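You operate a simulated robot arm through the tools that you are given. There is no shell and no other tool. Be economical: measure what you need, move in short steps, check, and stop when the job is done.

Carry out the task below with a simulated two-armed robot. There is one attempt and no reset: what you move stays moved.

TASK
Empty all four spouts into the crates below them.
Fine: shut each slide again.

The check looks at the end state, three seconds after you hand in, the way a careful person would. Anything else that was tipped, shoved, dropped, spilled or broken makes it a failure.

THE ROBOT
Two 7-joint arms with fingered hands on one trunk that stands fixed in place. Base frame: the origin is at the foot of the trunk, x ahead of it, y to its left, z up. Units: mm, rad, N and s.
The left shoulder is at [67, 170, 1046], the right one opposite. With the tool pointing down near the work surface each hand reaches from about 100 to 680 mm from the base axis, measured 20 degrees to its own side. Payload 4 kg a hand.
The TCP of each hand is the grasp point between the finger pads, 26 mm short of the fingertips. In the tool frame z runs along the fingers and y along their closing line. The gripper opens to 132 mm. The gripper's body begins 73 mm behind the TCP. The gripper is a hand of 4 fingers: y runs from the thumb to the fingers, the wrist lies at [0, 0, -224] in the tool frame, and closing takes about 1.5 s.
Orientation is that of the tool frame in the base frame, as a unit quaternion [x, y, z, w]. With the fingers straight down and closing along the base's y, the tool's x points along the base's -x, its y along +y and its z along -z.

THE INTERFACE
- The arms move only by the tool nudge_tool. It takes "left_deltas", "right_deltas" or both (then of equal length, played together; a hand with none holds still); each is a list of rows, each an object of numbers (a shift or turn left out is 0, a gripper value left out holds the last): "x", "y", "z": the shift along the tool's x, y, z in units of 20 mm (1.0 is 20 mm); "rx", "ry", "rz": the turn, a rotation vector about the tool's x, y, z in units of 5 degrees (1.0 is 5 degrees); "fingers": the finger opening in cm, from 0 to 13.2. In form: [{"x": .., "y": .., "z": .., "rx": .., "ry": .., "rz": .., "fingers": ..}, ...]. A call has 1 to 10 rows; each row shifts and turns the commanded pose from where the row before left it, along the tool's axes as they then stand. A call with a number of a shift or a turn outside -1 to 1 is refused whole. Each row takes 0.2 s and may step no farther than 50 mm and 0.15 rad from the row before; otherwise, or with a gripper value out of range, the whole call is refused. A pose out of reach is approached as far as the arm can. The call stops where the force on the tool passes 60 N (or 10 N more than at its start, if that is more) or the arm is blocked; 0.2 s more then pass. Each finger travels about 45 mm/s and halts on what it meets, pressing with about 33 N; the grip force reading is that of the motor and also rises with nothing between the fingers. The clock runs only during rows and for 0.2 s after the last one: add rows that do not move to give the fingers time. It gives the time, the measured TCP pose, the force on the tool (base axes), the opening and the grip force at its end, in the units of the frame above (readings bear some noise), with the torque about the TCP (base axes, N m) and any sound that the robot's microphone picked up, and new pictures: "pictures" is both (left out), scene, wrist or none (wrist: the cameras of the hands that moved).
- Cameras (640 x 400 px; columns grow to the right, rows downward): "scene" is now at [141.1, 50.6, 1209]; the picture's right is [0.60, -0.80, -0.00], its down [-0.53, -0.40, -0.75] and it looks along [0.60, 0.45, -0.66] (base axes); focal length 244 px, centre (320, 200). "left" rides on the left gripper at [-68, 2, -97] in its tool frame; the picture's right is [-0.03, -1.00, 0.00], its down [0.82, -0.02, -0.58] and it looks along [0.58, -0.01, 0.82] (tool axes); focal length 270 px, centre (320, 200). "right" rides on the right gripper at [68, 2, -97] in its tool frame; the picture's right is [-0.03, 1.00, 0.00], its down [-0.82, -0.02, -0.58] and it looks along [-0.58, -0.01, 0.82] (tool axes); focal length 270 px, centre (320, 200). There is no depth. A picture from a camera that has moved, and an enlarged one, comes with that camera's place and axes in the base frame and with its lens.
- raise_lower(by): slides the trunk up (or, below 0, down) by that many mm; the arms and the scene camera ride with it, the base frame stays. It gives what a move gives, with no picture.
- hand_shape(shape, hand): the hand has 4 fingers and takes this shape, open, in about a second: jaw (thumb against the fingers, like two jaws); tri (thumb and two fingers); tip (a fingertip pinch); poke (one finger out to press); point (the index stretched); flat (the hand flat); cup (the hand cupped); fist (a fist). The gripper value then closes the fingers along that shape, each until it touches; the sizes above hold for jaw. It gives what a move gives, with no picture.
- pan_tilt(pan, tilt): turns the head with the scene camera to pan (to the left, within 1.501 rad either way) and tilt (down, from -0.506 to 1.204), counted from straight ahead of the robot. It gives what a move gives, and a new picture of the scene camera.
- zoom(camera, box): a new picture of the part [left, top, right, bottom] of that camera's present view, enlarged. The clock stands still meanwhile.
- hand_in(): hands the job in; it is judged then, once.

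Go step by step. Nothing tells you positions but the pictures and the camera data: compare them with the known pose of the tool, close in by small moves and look again before you grip or let go. The budget is 120 turns and 200 pictures, counting those below and the enlarged ones. Unless the task says otherwise, let go and move clear before handing in, and close with one line.

The tools are called as a command line: name --argument value ..., lists and objects as JSON in quotes. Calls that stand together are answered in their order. nudge_tool: Moves the arms, as the interface text tells. Its arguments: {"type":"object","properties":{"left_deltas":{"type":"array","items":{"type":"object","properties":{"x":{"type":"number"},"y":{"type":"number"},"z":{"type":"number"},"rx":{"type":"number"},"ry":{"type":"number"},"rz":{"type":"number"},"fingers":{"type":"number"}}}},"right_deltas":{"type":"array","items":{"type":"object","properties":{"x":{"type":"number"},"y":{"type":"number"},"z":{"type":"number"},"rx":{"type":"number"},"ry":{"type":"number"},"rz":{"type":"number"},"fingers":{"type":"number"}}}},"pictures":{"type":"string","enum":["both","scene","wrist","none"]}},"required":[]} The other tools are called the same way: raise_lower (by) slides the trunk up or down; hand_shape (shape, hand) gives the hand a shape; pan_tilt (pan, tilt) turns the head that bears the scene camera; zoom (camera, box) takes an enlarged picture of a part of a camera's view; hand_in () hands the job in.

At the start:

```text
t: 0.0
left_tool_pos: [362.0, 419.3, 962.4]
left_tool_rot: [0.0, 1.0, 0.0, 0.0]
left_force: [-0.1, 0.1, -0.4]
left_moment: [0.01, -0.01, 0.01]
left_width: 131.9
left_finger_force: 0.0
left_shape: jaw
right_tool_pos: [470.9, 4.2, 933.2]
right_tool_rot: [0.0, 1.0, 0.0, 0.0]
right_force: [0.6, 0.0, 0.5]
right_moment: [-0.01, 0.03, -0.02]
right_width: 132.0
right_finger_force: 0.0
right_shape: jaw
trunk travel left (down, up): [-277.0, 479.0]
head pan, tilt: [0.648, 0.726]
```

scene: 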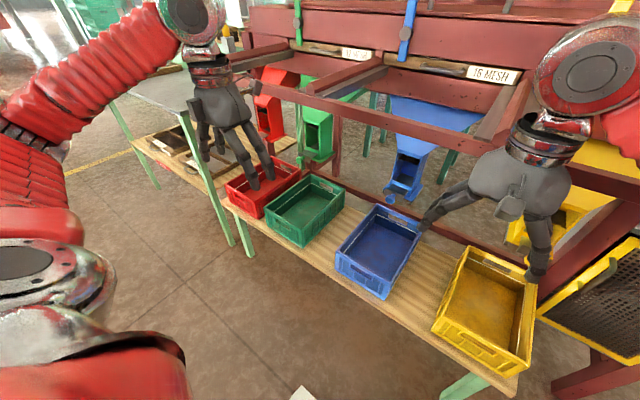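
right: 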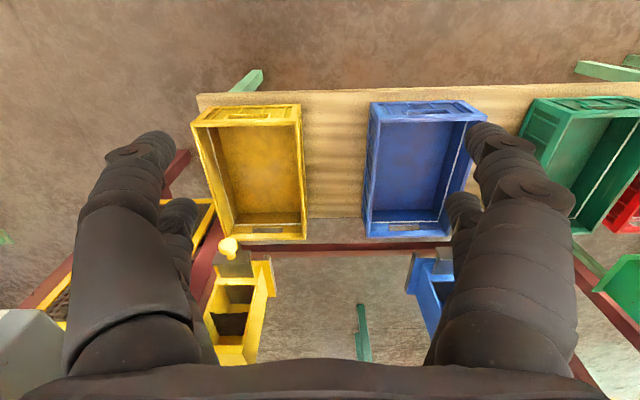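
left: 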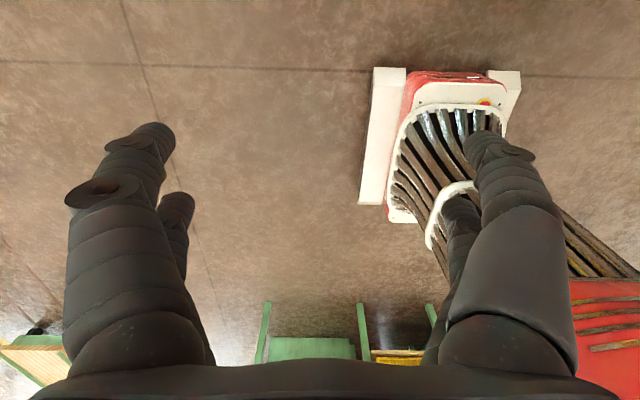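

I see four crates (red, green, blue, yellow) on a bench, with four coloured spouts behind them on a red frame. I'll look closer at the spouts and the slides.

zoom --camera "scene" --box '[220, 60, 480, 220]'

zoom --camera "right" --box '[180, 200, 480, 388]'

pan_tilt --pan 0.2 --tilt 0.5

```text
2.46 times, centred on (350, 140) of scene
camera zoom: at [141.1, 50.6, 1209.0], right [0.6, -0.8, 0.0], down [-0.53, -0.4, -0.75], along [0.6, 0.45, -0.66], focal length 601 px, centre (246, 348)
```

zoom: 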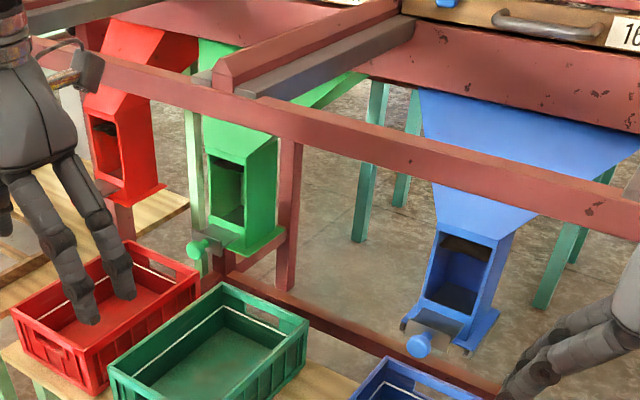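

```text
2.13 times, centred on (330, 294) of right
camera zoom: at [403.0, 6.8, 1030.6], right [0.03, 1.0, 0.0], down [0.82, -0.02, 0.58], along [0.58, -0.01, -0.82], focal length 575 px, centre (299, 0)
```

zoom: 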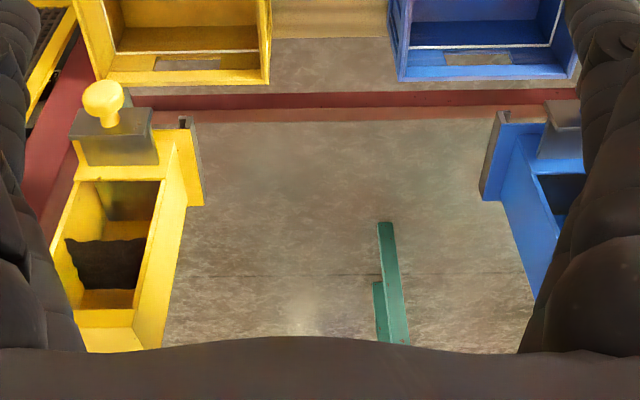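

```text
t: 0.9
left_tool_pos: [361.1, 418.2, 961.7]
left_tool_rot: [0.0, 1.0, -0.001, 0.0]
left_force: [0.1, -0.1, -0.4]
left_moment: [-0.03, -0.04, -0.02]
left_width: 131.8
left_finger_force: 0.1
left_shape: jaw
right_tool_pos: [471.5, 4.5, 933.6]
right_tool_rot: [0.0, 1.0, 0.001, 0.0]
right_force: [0.0, 0.2, 1.0]
right_moment: [-0.01, 0.0, -0.02]
right_width: 132.0
right_finger_force: 0.1
right_shape: jaw
trunk travel left (down, up): [-277.0, 479.0]
head pan, tilt: [0.201, 0.499]
camera scene: at [163.4, 18.2, 1228.9], right [0.2, -0.98, 0.0], down [-0.47, -0.1, -0.88], along [0.86, 0.18, -0.48], focal length 244 px, centre (320, 200)
```

scene: 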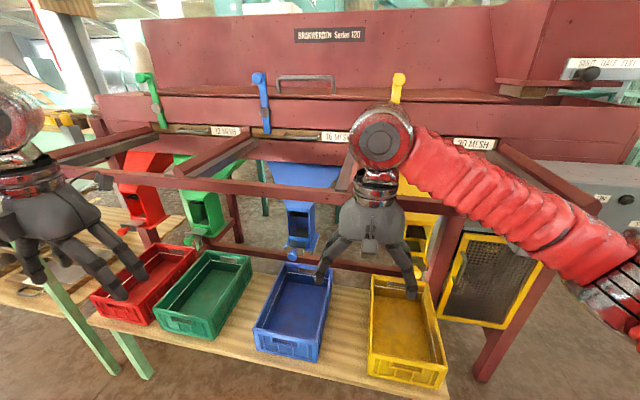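

The spouts have knobbed slides at their lower front. I need positions, so I'll zoom in from this new view.

zoom --camera "scene" --box '[80, 130, 280, 255]'

zoom --camera "scene" --box '[250, 150, 460, 281]'

zoom --camera "scene" --box '[120, 60, 420, 180]'

```text
3.20 times, centred on (180, 192) of scene
camera zoom: at [163.4, 18.2, 1228.9], right [0.2, -0.98, 0.0], down [-0.47, -0.1, -0.88], along [0.86, 0.18, -0.48], focal length 781 px, centre (768, 224)
```

zoom: 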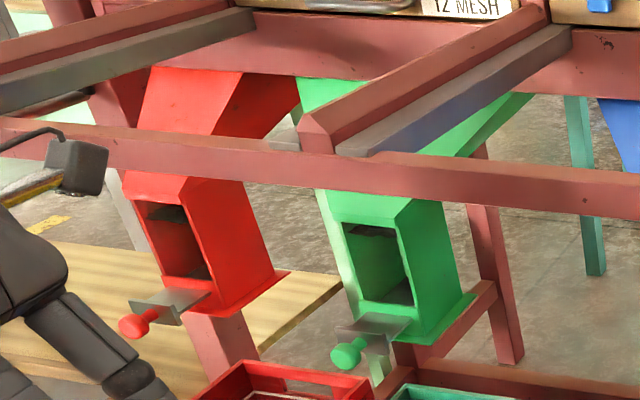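

```text
3.05 times, centred on (355, 216) of scene
camera zoom: at [163.4, 18.2, 1228.9], right [0.2, -0.98, 0.0], down [-0.47, -0.1, -0.88], along [0.86, 0.18, -0.48], focal length 744 px, centre (213, 153)
```

zoom: 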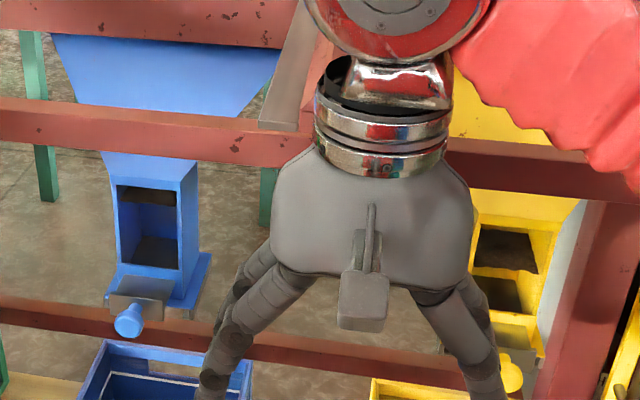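

```text
2.13 times, centred on (270, 120) of scene
camera zoom: at [163.4, 18.2, 1228.9], right [0.2, -0.98, 0.0], down [-0.47, -0.1, -0.88], along [0.86, 0.18, -0.48], focal length 521 px, centre (427, 371)
```

zoom: 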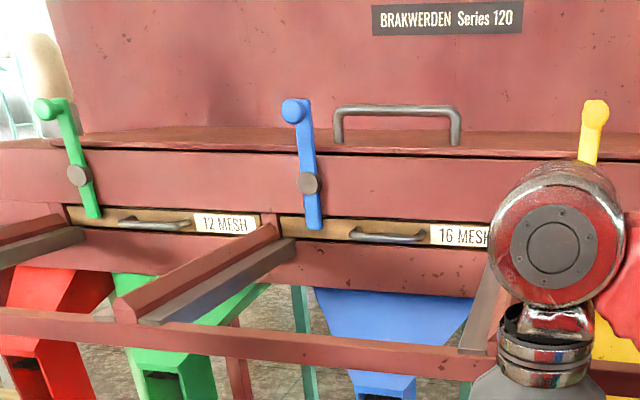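

I estimate knobs at about x 735, z 700, y -156 / 228 / 603 / 870. Next I'll look more carefully at the left region and the crates' placement.

pan_tilt --pan 0.9 --tilt 0.5

zoom --camera "scene" --box '[240, 100, 480, 250]'

```text
t: 2.0
left_tool_pos: [361.8, 419.2, 962.2]
left_tool_rot: [0.0, 1.0, 0.0, -0.001]
left_force: [-0.5, 0.3, 0.0]
left_moment: [-0.01, 0.0, 0.02]
left_width: 131.9
left_finger_force: 0.1
left_shape: jaw
right_tool_pos: [469.8, 5.4, 934.7]
right_tool_rot: [0.0, 1.0, 0.001, 0.0]
right_force: [-0.6, -0.1, -0.4]
right_moment: [-0.05, 0.03, -0.02]
right_width: 131.9
right_finger_force: 0.0
right_shape: jaw
trunk travel left (down, up): [-277.0, 479.0]
head pan, tilt: [0.901, 0.499]
camera scene: at [130.8, 71.2, 1228.9], right [0.78, -0.62, 0.0], down [-0.3, -0.37, -0.88], along [0.55, 0.69, -0.48], focal length 244 px, centre (320, 200)
```

scene: 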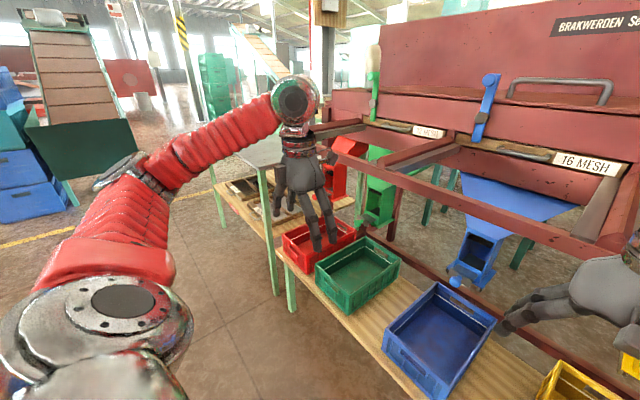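

```text
2.67 times, centred on (360, 175) of scene
camera zoom: at [130.8, 71.2, 1228.9], right [0.78, -0.62, 0.0], down [-0.3, -0.37, -0.88], along [0.55, 0.69, -0.48], focal length 651 px, centre (213, 267)
```

zoom: 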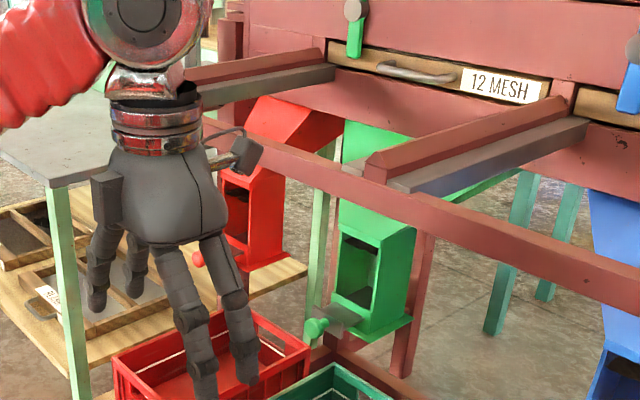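

Red knob is consistent at about [737, 877, 698] — at the edge of reach. I'll swing the left hand to point forward about its wrist, so its camera sits above the hand, before lowering the trunk.

nudge_tool --left_deltas '[{"x": -0.98, "ry": -1}, {"x": -0.98, "ry": -1}, {"x": -0.98, "ry": -1}, {"x": -0.98, "ry": -1}, {"x": -0.98, "ry": -1}, {"x": -0.98, "ry": -1}, {"x": -0.98, "ry": -1}, {"x": -0.98, "ry": -1}, {"x": -0.98, "ry": -1}, {"x": -0.98, "ry": -1}]' --pictures "wrist"

raise_lower --by -150

```text
t: 4.1
left_tool_pos: [517.5, 416.3, 1009.5]
left_tool_rot: [-0.004, 0.929, -0.002, 0.369]
left_force: [-25.7, 1.5, -6.1]
left_moment: [-0.54, 0.12, 0.6]
left_width: 131.9
left_finger_force: 0.1
left_shape: jaw
right_tool_pos: [470.1, 4.4, 935.0]
right_tool_rot: [0.0, 1.0, 0.001, 0.001]
right_force: [-0.3, -0.3, 0.0]
right_moment: [0.02, 0.02, 0.0]
right_width: 132.1
right_finger_force: 0.1
right_shape: jaw
trunk travel left (down, up): [-277.0, 479.0]
head pan, tilt: [0.901, 0.499]
stopped in row 10 (left hand): the force on the tool passed its limit at 75 N (the readings are from after the stop); the commanded pose is now the measured one
camera left: at [500.3, 418.1, 1125.5], right [0.02, -1.0, 0.02], down [-0.99, -0.03, -0.14], along [0.14, -0.02, -0.99], focal length 270 px, centre (320, 200)
```

left: 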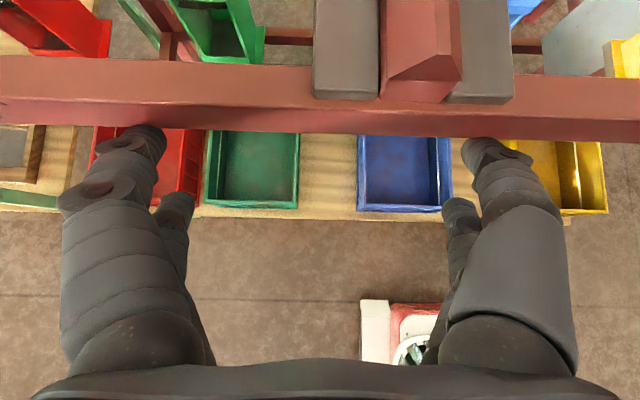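

```text
t: 5.8
left_tool_pos: [518.7, 417.3, 860.1]
left_tool_rot: [-0.002, 0.928, -0.004, 0.373]
left_force: [0.3, 0.5, 1.1]
left_moment: [0.04, 0.0, 0.01]
left_width: 132.1
left_finger_force: 0.1
left_shape: jaw
right_tool_pos: [469.5, 5.5, 785.3]
right_tool_rot: [-0.001, 1.0, 0.0, 0.0]
right_force: [-1.1, 0.4, 0.5]
right_moment: [0.0, 0.0, -0.01]
right_width: 131.9
right_finger_force: 0.1
right_shape: jaw
trunk travel left (down, up): [-127.0, 629.0]
head pan, tilt: [0.901, 0.499]
```

The hand brushed the front beam (front face x≈560, z≈960–1010), so I'll stay beneath it from now on. I'm pulling the right hand back, lowering further, then looking with the left wrist camera under the beam.

nudge_tool --left_deltas '[{"x": 0}, {"x": 0}, {"x": 0}, {"x": 0}, {"x": 0}]' --right_deltas '[{"x": 1}, {"x": 1}, {"x": 1}, {"x": 1}, {"x": 1}]' --pictures "none"

raise_lower --by -127

pan_tilt --pan 0.7 --tilt 0.4

zoom --camera "scene" --box '[200, 80, 480, 255]'

```text
t: 7.0
left_tool_pos: [519.3, 418.0, 859.2]
left_tool_rot: [-0.003, 0.928, -0.003, 0.373]
left_force: [0.1, 0.2, 0.3]
left_moment: [0.0, 0.03, -0.01]
left_width: 131.8
left_finger_force: 0.0
left_shape: jaw
right_tool_pos: [372.3, 4.7, 783.8]
right_tool_rot: [0.0, 1.0, -0.001, -0.001]
right_force: [0.2, -0.6, -0.4]
right_moment: [0.0, -0.01, 0.0]
right_width: 132.2
right_finger_force: 0.0
right_shape: jaw
trunk travel left (down, up): [-127.0, 629.0]
head pan, tilt: [0.901, 0.499]
```

```text
t: 8.6
left_tool_pos: [520.2, 417.0, 733.5]
left_tool_rot: [-0.003, 0.928, -0.002, 0.373]
left_force: [-0.3, 0.5, 0.1]
left_moment: [-0.01, 0.01, 0.0]
left_width: 132.0
left_finger_force: 0.0
left_shape: jaw
right_tool_pos: [371.1, 4.6, 659.1]
right_tool_rot: [0.0, 1.0, 0.0, 0.002]
right_force: [0.3, -0.1, -0.4]
right_moment: [-0.04, -0.03, -0.02]
right_width: 132.0
right_finger_force: 0.0
right_shape: jaw
trunk travel left (down, up): [0.0, 755.0]
head pan, tilt: [0.901, 0.499]
```

```text
t: 9.3
left_tool_pos: [520.1, 417.3, 733.3]
left_tool_rot: [-0.004, 0.928, -0.002, 0.373]
left_force: [0.2, 0.1, 0.4]
left_moment: [0.01, -0.01, -0.02]
left_width: 132.2
left_finger_force: 0.1
left_shape: jaw
right_tool_pos: [370.7, 4.9, 657.8]
right_tool_rot: [0.0, 1.0, 0.0, 0.0]
right_force: [-0.2, 1.4, 0.0]
right_moment: [-0.01, -0.01, -0.02]
right_width: 132.0
right_finger_force: 0.1
right_shape: jaw
trunk travel left (down, up): [0.0, 755.0]
head pan, tilt: [0.7, 0.4]
camera scene: at [282.6, 59.6, 941.1], right [0.64, -0.76, 0.0], down [-0.3, -0.25, -0.92], along [0.7, 0.59, -0.39], focal length 244 px, centre (320, 200)
```

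scene: 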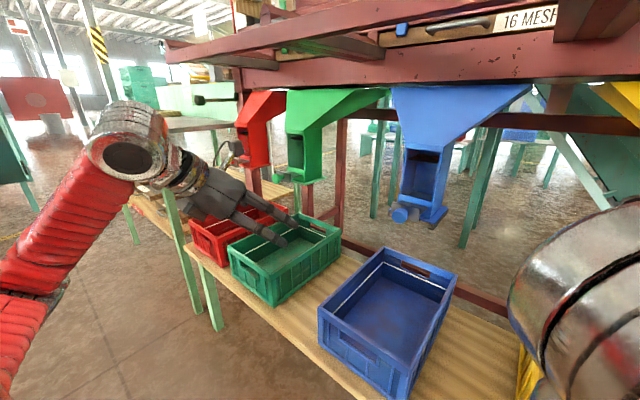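

```text
2.29 times, centred on (340, 168) of scene
camera zoom: at [282.6, 59.6, 941.1], right [0.64, -0.76, 0.0], down [-0.3, -0.25, -0.92], along [0.7, 0.59, -0.39], focal length 558 px, centre (274, 274)
```

zoom: 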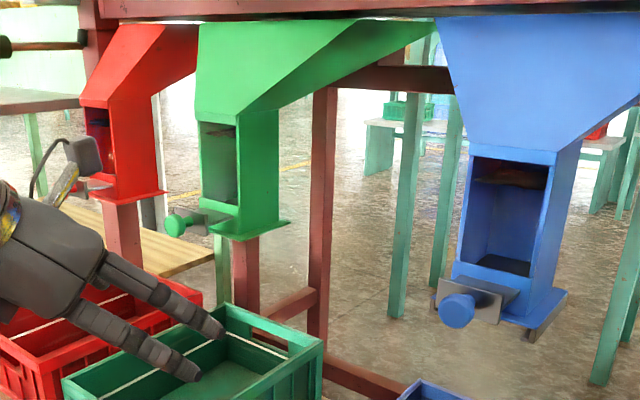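

The trunk is down and the view under the beam is good. Now I need to check whether the crates really sit below the outlets; I'll look through the wrist cameras.

nudge_tool --left_deltas '[{"ry": -1, "z": 0.5}, {"ry": -1, "z": 0.5}, {"ry": -1}, {"ry": -1}, {"ry": -1}, {"ry": -1}]' --right_deltas '[{"ry": 0}, {"ry": 0}, {"ry": 0}, {"ry": 0}, {"ry": 0}, {"ry": 0}]' --pictures "wrist"

```text
t: 10.7
left_tool_pos: [557.2, 441.9, 726.3]
left_tool_rot: [-0.003, 0.8, -0.003, 0.6]
left_force: [0.3, 0.7, 0.4]
left_moment: [0.04, 0.0, -0.01]
left_width: 132.0
left_finger_force: 0.1
left_shape: jaw
left hand out of reach, approached as far as the arm can: row 3, 4, 5, 6
right_tool_pos: [370.7, 4.9, 658.1]
right_tool_rot: [0.0, 1.0, 0.001, -0.001]
right_force: [0.6, 0.2, -0.8]
right_moment: [-0.02, 0.0, -0.03]
right_width: 131.8
right_finger_force: 0.0
right_shape: jaw
trunk travel left (down, up): [0.0, 755.0]
head pan, tilt: [0.7, 0.4]
camera right: at [302.9, 6.8, 754.8], right [0.03, 1.0, 0.0], down [0.82, -0.02, 0.58], along [0.58, -0.02, -0.82], focal length 270 px, centre (320, 200)
camera left: at [485.1, 443.7, 818.0], right [0.01, -1.0, 0.03], down [-0.78, -0.03, -0.62], along [0.62, -0.02, -0.78], focal length 270 px, centre (320, 200)
```

right: 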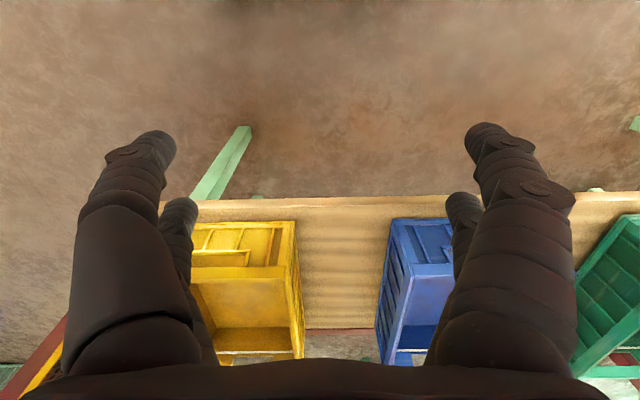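
left: 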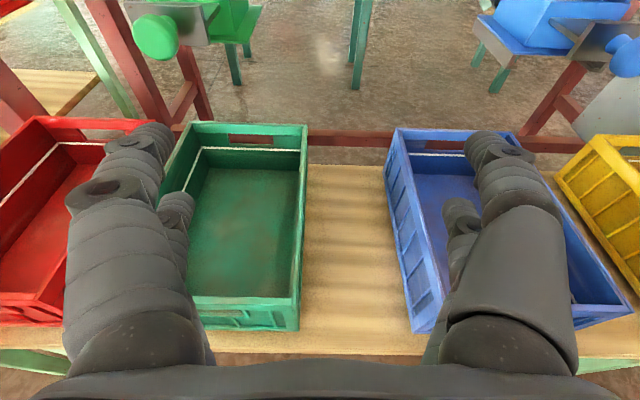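

Crate rims sit at z≈550, x≈535–835, near the bench's back edge; outlets seem to span x≈765–860, so alignment matters. I'll yaw the left hand toward the green spout for a more sideways view, testing reach at the same time.

nudge_tool --left_deltas '[{"rx": -0.96, "rz": -0.28, "z": 0.5}, {"rx": -0.96, "rz": -0.28, "z": 0.5}, {"rx": -0.96, "rz": -0.28, "z": 0.5}, {"rx": -0.96, "rz": -0.28, "z": 0.5}, {"rx": -0.96, "rz": -0.28, "z": 0.5}, {"rx": -0.96, "rz": -0.28, "z": 0.5}, {"rx": -0.96, "rz": -0.28, "z": 0.5}, {"rx": -0.96, "rz": -0.28, "z": 0.5}, {"rx": -0.96, "rz": -0.28, "z": 0.5}]' --pictures "wrist"

```text
t: 12.7
left_tool_pos: [645.4, 478.2, 702.7]
left_tool_rot: [-0.311, 0.739, 0.229, 0.552]
left_force: [0.0, 0.0, -0.2]
left_moment: [0.0, 0.02, 0.0]
left_width: 131.8
left_finger_force: 0.0
left_shape: jaw
left hand out of reach, approached as far as the arm can: row 1, 2
right_tool_pos: [371.1, 5.2, 657.6]
right_tool_rot: [0.0, 1.0, 0.0, 0.0]
right_force: [0.1, 0.4, 0.2]
right_moment: [0.02, -0.02, -0.01]
right_width: 132.0
right_finger_force: 0.1
right_shape: jaw
trunk travel left (down, up): [0.0, 755.0]
head pan, tilt: [0.7, 0.4]
camera left: at [592.1, 426.6, 794.3], right [0.72, -0.7, 0.03], down [-0.54, -0.58, -0.62], along [0.45, 0.43, -0.79], focal length 270 px, centre (320, 200)
```

left: 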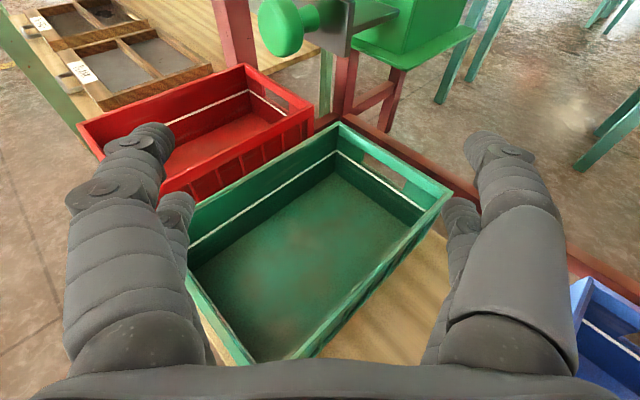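

Useful view: the green crate spans y≈464–640, with far rim x≈855. Zooming on the green knob and outlet.

zoom --camera "left" --box '[230, 0, 490, 160]'

pan_tilt --pan 0.3 --tilt 0.3

zoom --camera "scene" --box '[270, 90, 510, 240]'

```text
2.46 times, centred on (360, 80) of left
camera zoom: at [592.1, 426.6, 794.3], right [0.72, -0.7, 0.03], down [-0.54, -0.58, -0.62], along [0.45, 0.43, -0.79], focal length 665 px, centre (222, 495)
```

zoom: 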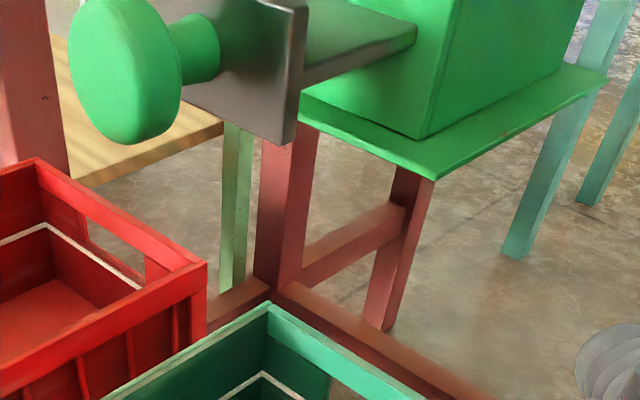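

```text
t: 13.6
left_tool_pos: [644.4, 477.4, 702.8]
left_tool_rot: [-0.31, 0.74, 0.228, 0.552]
left_force: [-0.4, 0.5, 0.2]
left_moment: [0.01, 0.01, 0.0]
left_width: 132.0
left_finger_force: 0.0
left_shape: jaw
right_tool_pos: [371.8, 4.1, 657.7]
right_tool_rot: [0.0, 1.0, 0.0, 0.0]
right_force: [0.7, 0.4, -0.2]
right_moment: [-0.01, 0.05, 0.0]
right_width: 131.9
right_finger_force: 0.0
right_shape: jaw
trunk travel left (down, up): [0.0, 755.0]
head pan, tilt: [0.3, 0.3]
camera scene: at [301.1, 27.6, 950.3], right [0.3, -0.96, 0.0], down [-0.28, -0.09, -0.95], along [0.91, 0.28, -0.3], focal length 244 px, centre (320, 200)
```

scene: 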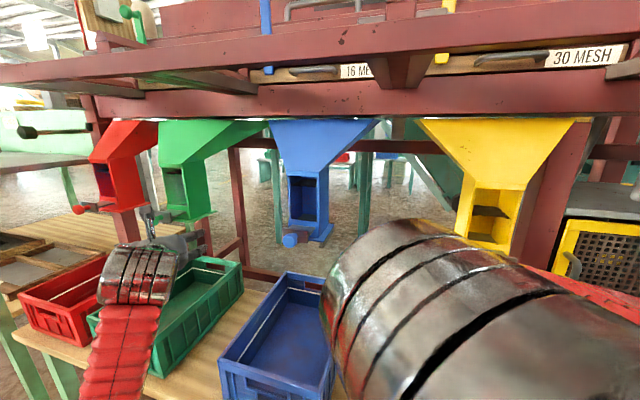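

```text
2.67 times, centred on (390, 165) of scene
camera zoom: at [301.1, 27.6, 950.3], right [0.3, -0.96, 0.0], down [-0.28, -0.09, -0.95], along [0.91, 0.28, -0.3], focal length 651 px, centre (133, 293)
```

zoom: 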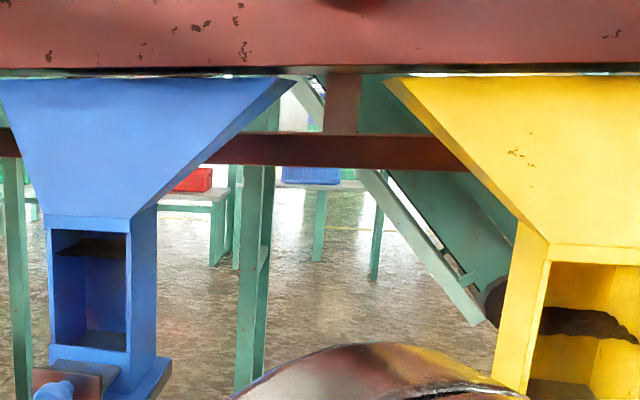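

Knob and slide geometry are clear: horizontal plate, turned-down front lip, mushroom knob pointing at me. The windows show a ragged dark mass; I'll zoom hard into those.

zoom --camera "scene" --box '[270, 160, 350, 260]'

zoom --camera "scene" --box '[440, 170, 540, 260]'

zoom --camera "scene" --box '[70, 130, 220, 230]'

```text
4.00 times, centred on (310, 210) of scene
camera zoom: at [301.1, 27.6, 950.3], right [0.3, -0.96, 0.0], down [-0.28, -0.09, -0.95], along [0.91, 0.28, -0.3], focal length 976 px, centre (360, 160)
```

zoom: 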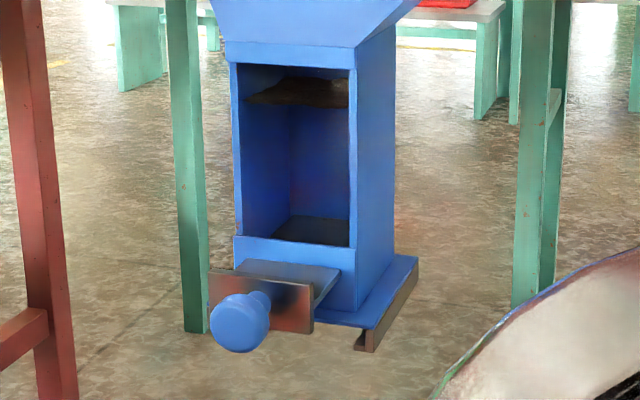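

```text
4.44 times, centred on (490, 215) of scene
camera zoom: at [301.1, 27.6, 950.3], right [0.3, -0.96, 0.0], down [-0.28, -0.09, -0.95], along [0.91, 0.28, -0.3], focal length 1085 px, centre (-436, 133)
```

zoom: 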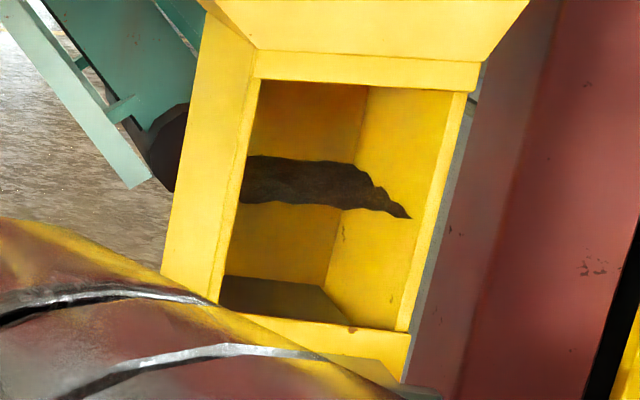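

```text
4.00 times, centred on (145, 180) of scene
camera zoom: at [301.1, 27.6, 950.3], right [0.3, -0.96, 0.0], down [-0.28, -0.09, -0.95], along [0.91, 0.28, -0.3], focal length 976 px, centre (1020, 280)
```

zoom: 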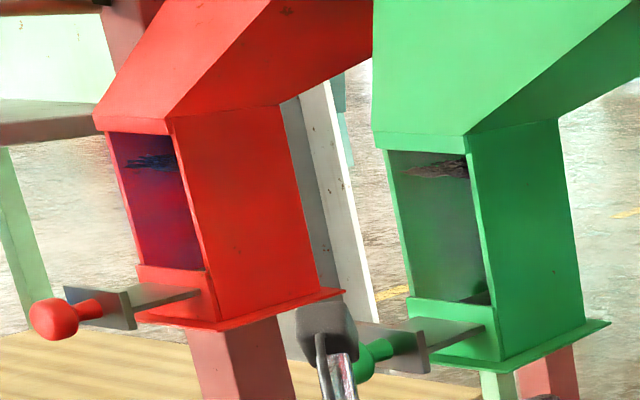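

Each spout appears to have a bridged clump in its throat above an open front window, so a poke may be needed after opening. I'll start with green, rolling the left hand so it closes vertically on the knob's rim.

nudge_tool --left_deltas '[{"rz": -1, "fingers": 8}, {"rz": -1}, {"rz": -1}, {"rz": -1}, {"rz": -1}, {"rz": -1}, {"rz": -1}, {"rz": -1}, {"rz": -1}, {"rz": -1}]' --pictures "none"

nudge_tool --left_deltas '[{"rz": -1}, {"rz": -1}, {"rz": -1}, {"rz": -1}, {"rz": -1}, {"rz": -1}, {"rz": -1}, {"rz": -1}]' --pictures "wrist"

```text
t: 15.8
left_tool_pos: [644.7, 478.5, 702.0]
left_tool_rot: [-0.594, 0.538, -0.027, 0.598]
left_force: [-0.7, -1.0, -0.3]
left_moment: [0.0, -0.02, -0.03]
left_width: 80.3
left_finger_force: 0.0
left_shape: jaw
right_tool_pos: [371.1, 4.5, 658.1]
right_tool_rot: [0.0, 1.0, 0.0, 0.0]
right_force: [0.1, -0.2, -0.2]
right_moment: [0.02, 0.01, 0.0]
right_width: 131.9
right_finger_force: 0.1
right_shape: jaw
trunk travel left (down, up): [0.0, 755.0]
head pan, tilt: [0.3, 0.3]
```

```text
t: 17.6
left_tool_pos: [644.4, 479.0, 702.1]
left_tool_rot: [0.742, -0.303, 0.23, -0.553]
left_force: [0.3, -0.2, -0.4]
left_moment: [0.0, 0.0, -0.02]
left_width: 80.7
left_finger_force: 0.1
left_shape: jaw
right_tool_pos: [371.6, 4.4, 656.5]
right_tool_rot: [0.002, 1.0, -0.001, 0.0]
right_force: [0.2, 0.7, 0.0]
right_moment: [-0.01, -0.03, -0.01]
right_width: 132.0
right_finger_force: 0.2
right_shape: jaw
trunk travel left (down, up): [0.0, 755.0]
head pan, tilt: [0.3, 0.3]
camera left: at [530.6, 459.4, 726.7], right [0.18, 0.22, 0.96], down [0.19, -0.96, 0.19], along [0.96, 0.15, -0.21], focal length 270 px, centre (320, 200)
```

left: 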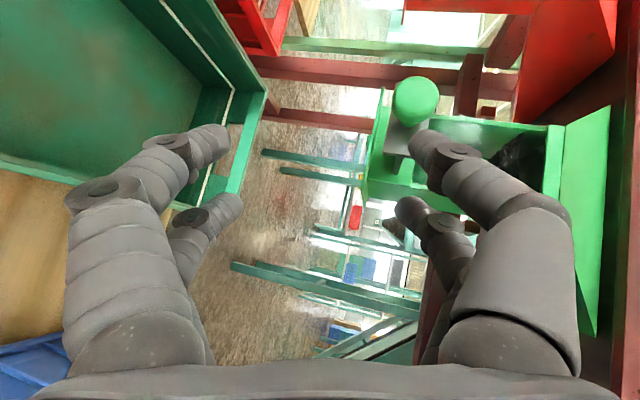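

The rolled wrist view shows the green knob up and to the left. I'll line up and approach partway, then look again.

nudge_tool --left_deltas '[{"y": -1, "x": -0.35}, {"y": -1, "x": -0.35}, {"y": -0.8, "x": -0.3}, {"z": 1}, {"z": 1}, {"z": 1}, {"z": 0.5}]' --pictures "wrist"

```text
t: 19.2
left_tool_pos: [688.7, 549.0, 734.8]
left_tool_rot: [0.741, -0.304, 0.23, -0.553]
left_force: [0.8, -0.3, 0.6]
left_moment: [0.03, 0.03, 0.02]
left_width: 80.3
left_finger_force: 0.2
left_shape: jaw
right_tool_pos: [371.6, 4.9, 657.4]
right_tool_rot: [0.0, 1.0, 0.0, 0.0]
right_force: [-0.2, -0.6, 0.0]
right_moment: [-0.02, -0.02, -0.01]
right_width: 131.6
right_finger_force: 0.1
right_shape: jaw
trunk travel left (down, up): [0.0, 755.0]
head pan, tilt: [0.3, 0.3]
camera left: at [574.8, 532.2, 759.7], right [0.18, 0.22, 0.96], down [0.19, -0.96, 0.19], along [0.96, 0.15, -0.22], focal length 270 px, centre (320, 200)
```

left: 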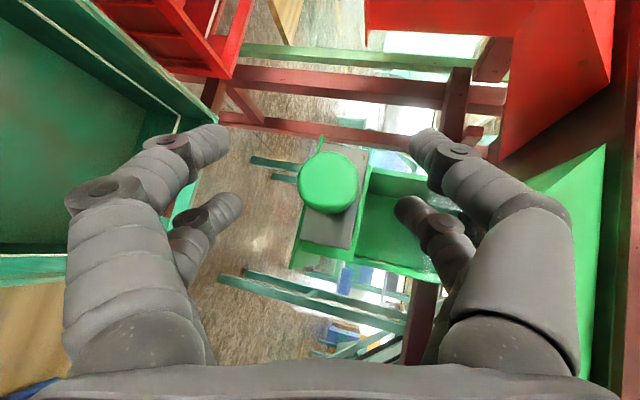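

Triangulating properly: green knob is at about [697, 561, 735], almost between the fingers (so all slides are nearer than first thought, and the outlets do sit over the crates). Advancing and gripping.

nudge_tool --left_deltas '[{"z": 0.5, "x": -0.2, "y": -0.15}, {"z": 0.5}, {"fingers": 0}, {"z": 0}, {"z": 0}, {"z": 0}, {"z": 0}, {"z": 0}, {"z": 0}, {"z": 0}]' --pictures "wrist"

```text
t: 21.4
left_tool_pos: [700.8, 567.5, 731.5]
left_tool_rot: [0.742, -0.302, 0.229, -0.553]
left_force: [-1.0, 5.6, 0.7]
left_moment: [0.18, -0.43, 0.24]
left_width: 0.1
left_finger_force: 33.2
left_shape: jaw
right_tool_pos: [371.3, 3.9, 658.3]
right_tool_rot: [-0.001, 1.0, -0.001, 0.0]
right_force: [0.2, -0.2, 1.0]
right_moment: [-0.02, 0.0, 0.0]
right_width: 131.9
right_finger_force: 0.1
right_shape: jaw
trunk travel left (down, up): [0.0, 755.0]
head pan, tilt: [0.3, 0.3]
camera left: at [585.4, 549.5, 757.1], right [0.18, 0.22, 0.96], down [0.2, -0.96, 0.19], along [0.96, 0.15, -0.21], focal length 270 px, centre (320, 200)
```

left: 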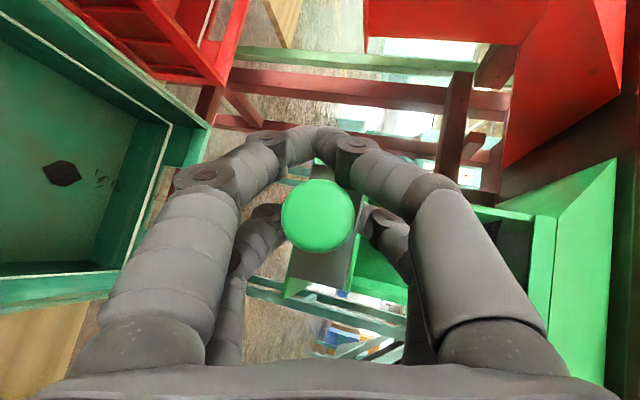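

The fingers fully closed, so I need to see where they are relative to the knob, and there is a dark spot in the green crate. Zooming.

zoom --camera "left" --box '[220, 100, 460, 250]'

zoom --camera "left" --box '[0, 100, 200, 225]'

pan_tilt --pan 0.75 --tilt 0.35

zoom --camera "scene" --box '[200, 120, 360, 220]'

```text
2.67 times, centred on (340, 175) of left
camera zoom: at [585.4, 549.5, 757.1], right [0.18, 0.22, 0.96], down [0.2, -0.96, 0.19], along [0.96, 0.15, -0.21], focal length 721 px, centre (267, 267)
```

zoom: 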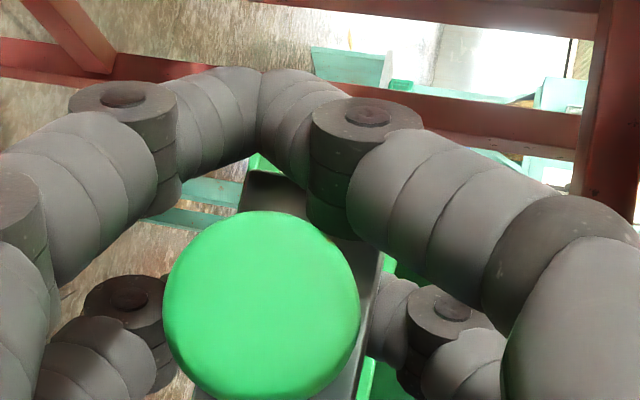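

```text
3.20 times, centred on (100, 162) of left
camera zoom: at [585.4, 549.5, 757.1], right [0.18, 0.22, 0.96], down [0.2, -0.96, 0.19], along [0.96, 0.15, -0.21], focal length 865 px, centre (1024, 320)
```

zoom: 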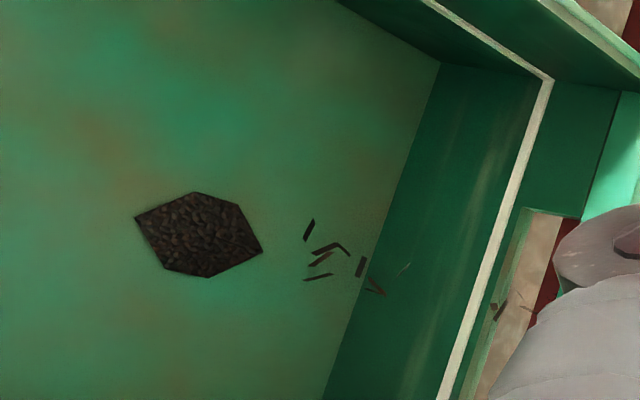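

```text
t: 22.3
left_tool_pos: [699.6, 568.3, 731.7]
left_tool_rot: [0.742, -0.303, 0.229, -0.553]
left_force: [0.7, 8.6, 2.5]
left_moment: [0.15, -0.41, 0.26]
left_width: 0.0
left_finger_force: 32.3
left_shape: jaw
right_tool_pos: [371.3, 5.6, 659.2]
right_tool_rot: [0.0, 1.0, 0.0, 0.0]
right_force: [-0.4, -0.5, -0.3]
right_moment: [0.01, -0.01, -0.02]
right_width: 131.8
right_finger_force: 0.1
right_shape: jaw
trunk travel left (down, up): [0.0, 755.0]
head pan, tilt: [0.75, 0.351]
camera scene: at [279.9, 63.7, 945.6], right [0.68, -0.73, 0.0], down [-0.25, -0.23, -0.94], along [0.69, 0.64, -0.34], focal length 244 px, centre (320, 200)
```

scene: 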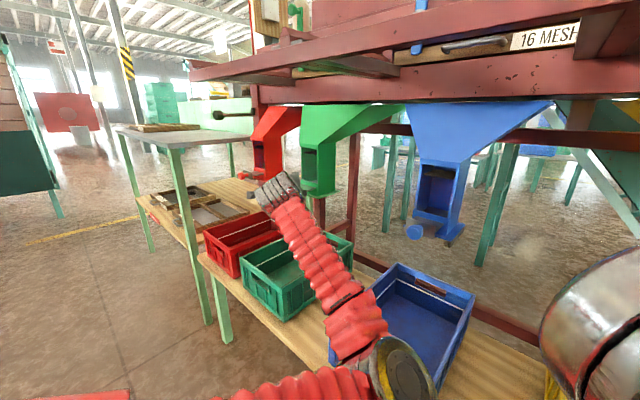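

```text
4.00 times, centred on (280, 170) of scene
camera zoom: at [279.9, 63.7, 945.6], right [0.68, -0.73, 0.0], down [-0.25, -0.23, -0.94], along [0.69, 0.64, -0.34], focal length 976 px, centre (480, 320)
```

zoom: 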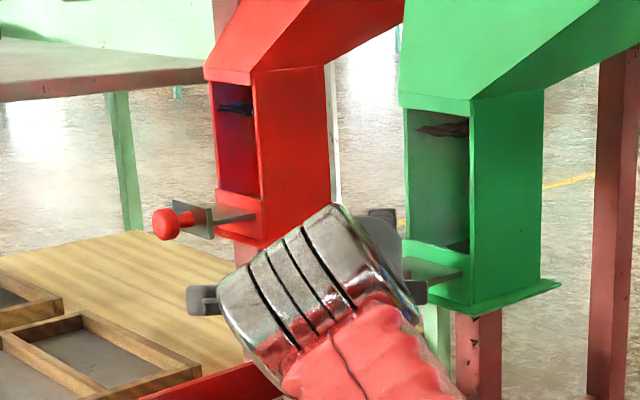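

Grain has started falling into the green crate: the fingers hook behind the knob and have tugged the slide. I'll pull straight toward -x.

nudge_tool --left_deltas '[{"x": -0.71, "y": 0.2, "z": -0.68}, {"x": -0.71, "y": 0.2, "z": -0.68}, {"x": -0.71, "y": 0.2, "z": -0.68}, {"z": 0}]' --pictures "both"

```text
t: 23.3
left_tool_pos: [644.5, 564.5, 728.1]
left_tool_rot: [0.74, -0.31, 0.232, -0.55]
left_force: [47.5, 16.0, 3.1]
left_moment: [0.11, -0.41, 0.5]
left_width: 0.0
left_finger_force: 33.1
left_shape: jaw
right_tool_pos: [373.9, 5.6, 655.0]
right_tool_rot: [0.0, 1.0, -0.001, -0.002]
right_force: [-0.5, 0.7, 0.5]
right_moment: [-0.05, 0.0, -0.01]
right_width: 131.8
right_finger_force: 0.0
right_shape: jaw
trunk travel left (down, up): [0.0, 755.0]
head pan, tilt: [0.75, 0.351]
camera scene: at [286.0, 63.7, 943.9], right [0.68, -0.73, 0.0], down [-0.26, -0.23, -0.94], along [0.69, 0.64, -0.35], focal length 244 px, centre (320, 200)
camera left: at [531.4, 548.2, 755.1], right [0.19, 0.22, 0.96], down [0.18, -0.96, 0.19], along [0.97, 0.14, -0.22], focal length 270 px, centre (320, 200)
```

scene: 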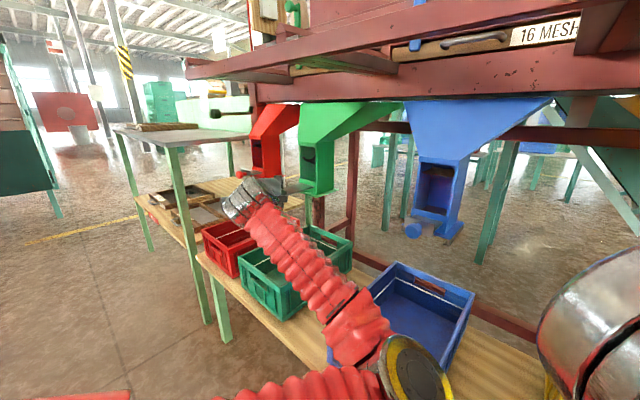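
left: 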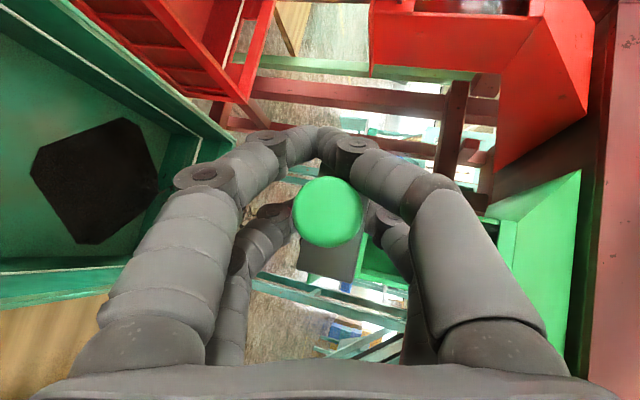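

The slide came out about 50 mm and a heap fell in the green crate; the 47 N suggests its stop. I'll ease off, wait, and look.

nudge_tool --left_deltas '[{"x": 0.2, "z": 0.2}, {"z": 0}, {"z": 0}, {"z": 0}, {"z": 0}, {"z": 0}, {"z": 0}, {"z": 0}, {"z": 0}, {"z": 0}]' --pictures "wrist"

zoom --camera "scene" --box '[230, 90, 350, 200]'

```text
t: 25.5
left_tool_pos: [647.2, 566.0, 730.1]
left_tool_rot: [0.742, -0.304, 0.231, -0.551]
left_force: [32.3, 1.5, 5.3]
left_moment: [0.1, -0.54, 0.13]
left_width: 0.0
left_finger_force: 33.3
left_shape: jaw
right_tool_pos: [372.2, 3.6, 657.2]
right_tool_rot: [0.0, 1.0, 0.0, 0.0]
right_force: [-0.5, -0.6, -1.0]
right_moment: [0.01, -0.01, 0.0]
right_width: 131.8
right_finger_force: 0.1
right_shape: jaw
trunk travel left (down, up): [0.0, 755.0]
head pan, tilt: [0.75, 0.351]
camera left: at [532.6, 548.2, 754.9], right [0.18, 0.22, 0.96], down [0.19, -0.96, 0.19], along [0.96, 0.15, -0.22], focal length 270 px, centre (320, 200)
```

left: 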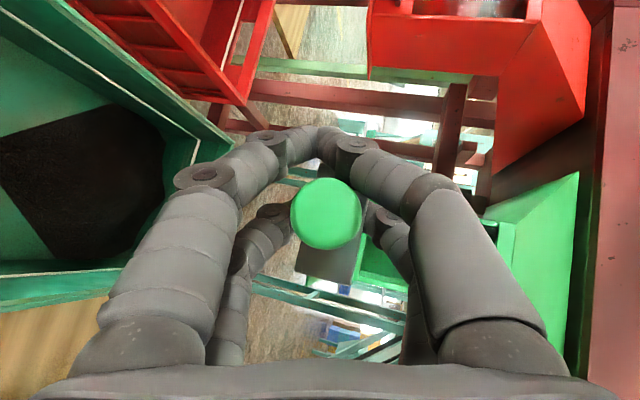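

```text
3.64 times, centred on (290, 145) of scene
camera zoom: at [282.0, 63.1, 945.0], right [0.68, -0.73, 0.0], down [-0.25, -0.23, -0.94], along [0.69, 0.64, -0.35], focal length 888 px, centre (429, 400)
```

zoom: 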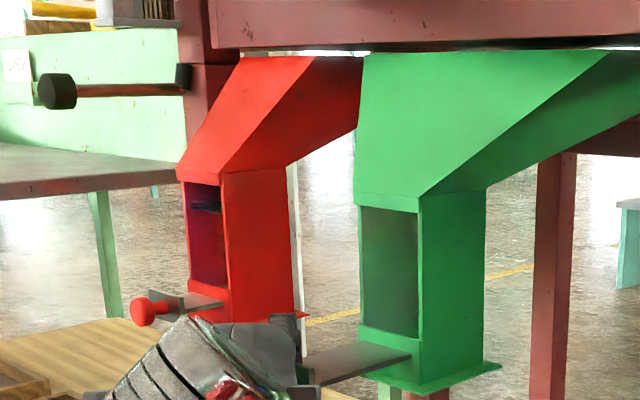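

Grain is still flowing and the green window looks clear. Note a rubber mallet hangs at left (for jammed spouts). Waiting until the flow stops.

nudge_tool --left_deltas '[{"z": 0}, {"z": 0}, {"z": 0}, {"z": 0}, {"z": 0}, {"z": 0}, {"z": 0}, {"z": 0}, {"z": 0}, {"z": 0}]' --pictures "none"

nudge_tool --left_deltas '[{"z": 0}, {"z": 0}, {"z": 0}, {"z": 0}, {"z": 0}, {"z": 0}, {"z": 0}, {"z": 0}, {"z": 0}, {"z": 0}]' --pictures "both"

zoom --camera "scene" --box '[270, 90, 360, 280]'

```text
t: 27.7
left_tool_pos: [646.8, 566.2, 729.6]
left_tool_rot: [0.742, -0.305, 0.23, -0.552]
left_force: [32.0, 3.5, 6.3]
left_moment: [0.13, -0.52, 0.19]
left_width: 0.0
left_finger_force: 33.3
left_shape: jaw
right_tool_pos: [371.2, 5.0, 657.0]
right_tool_rot: [-0.001, 1.0, 0.001, -0.001]
right_force: [0.6, -0.2, -0.6]
right_moment: [-0.02, 0.05, -0.01]
right_width: 131.8
right_finger_force: 0.0
right_shape: jaw
trunk travel left (down, up): [0.0, 755.0]
head pan, tilt: [0.75, 0.351]
```

```text
t: 29.9
left_tool_pos: [647.1, 566.5, 729.3]
left_tool_rot: [0.742, -0.304, 0.229, -0.552]
left_force: [32.3, 1.8, 5.7]
left_moment: [0.13, -0.54, 0.18]
left_width: 0.0
left_finger_force: 32.8
left_shape: jaw
right_tool_pos: [372.1, 4.1, 657.3]
right_tool_rot: [0.0, 1.0, -0.001, -0.001]
right_force: [-0.3, -0.2, 0.6]
right_moment: [0.01, -0.01, -0.01]
right_width: 131.9
right_finger_force: 0.0
right_shape: jaw
trunk travel left (down, up): [0.0, 755.0]
head pan, tilt: [0.75, 0.351]
camera scene: at [281.9, 63.2, 945.0], right [0.68, -0.73, 0.0], down [-0.25, -0.23, -0.94], along [0.69, 0.64, -0.35], focal length 244 px, centre (320, 200)
camera left: at [532.6, 548.1, 754.9], right [0.18, 0.22, 0.96], down [0.19, -0.96, 0.19], along [0.96, 0.15, -0.22], focal length 270 px, centre (320, 200)
```

scene: 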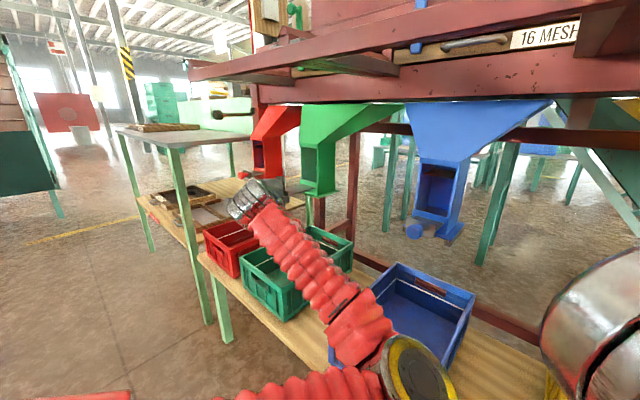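
left: 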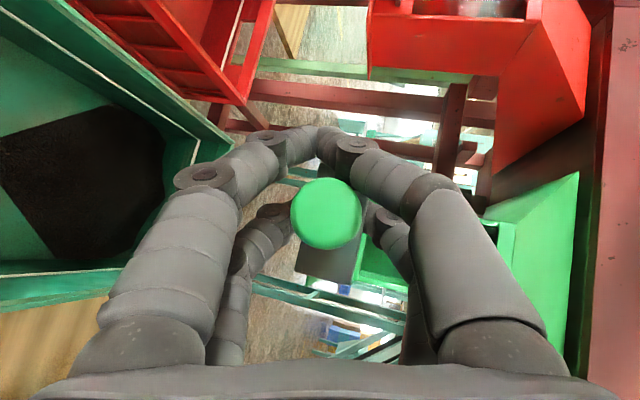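

```text
2.11 times, centred on (315, 185) of scene
camera zoom: at [281.9, 63.2, 945.0], right [0.68, -0.73, 0.0], down [-0.25, -0.23, -0.94], along [0.69, 0.64, -0.35], focal length 514 px, centre (330, 232)
```

zoom: 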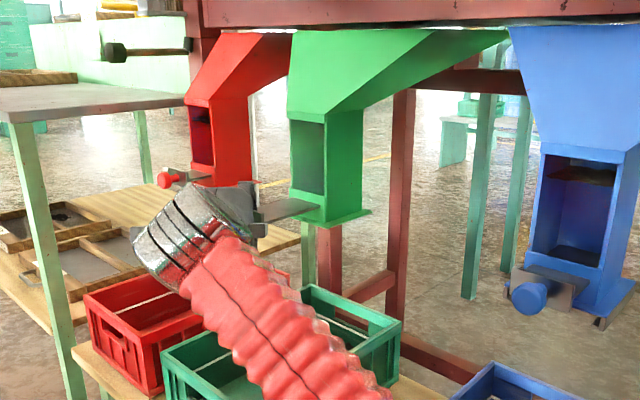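

Green has emptied into its crate. Now I push its slide back in along +x.

nudge_tool --left_deltas '[{"x": 0.71, "y": -0.2, "z": 0.68}, {"x": 0.71, "y": -0.2, "z": 0.68}, {"x": 0.71, "y": -0.2, "z": 0.68}, {"x": 0.355, "y": -0.1, "z": 0.34}, {"x": 0.355, "y": -0.1, "z": 0.34}]' --pictures "wrist"

zoom --camera "scene" --box '[200, 120, 360, 220]'

```text
t: 31.1
left_tool_pos: [715.9, 571.6, 735.4]
left_tool_rot: [0.743, -0.297, 0.227, -0.555]
left_force: [-42.8, -3.5, 4.1]
left_moment: [0.21, -0.21, -0.09]
left_width: 0.2
left_finger_force: 33.4
left_shape: jaw
right_tool_pos: [368.6, 5.1, 659.6]
right_tool_rot: [0.0, 1.0, 0.0, 0.002]
right_force: [0.7, -0.4, 0.1]
right_moment: [-0.01, -0.02, -0.01]
right_width: 131.8
right_finger_force: 0.1
right_shape: jaw
trunk travel left (down, up): [0.0, 755.0]
head pan, tilt: [0.75, 0.351]
camera left: at [603.1, 550.8, 760.0], right [0.17, 0.22, 0.96], down [0.21, -0.96, 0.19], along [0.96, 0.17, -0.21], focal length 270 px, centre (320, 200)
```

left: 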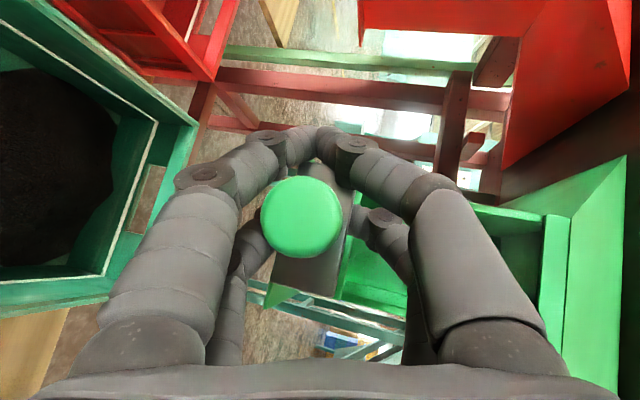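

```text
4.00 times, centred on (280, 170) of scene
camera zoom: at [276.3, 63.1, 947.0], right [0.68, -0.73, 0.0], down [-0.25, -0.23, -0.94], along [0.69, 0.64, -0.34], focal length 976 px, centre (480, 320)
```

zoom: 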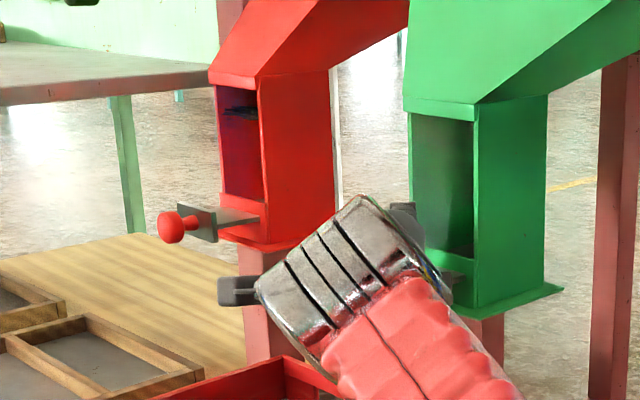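

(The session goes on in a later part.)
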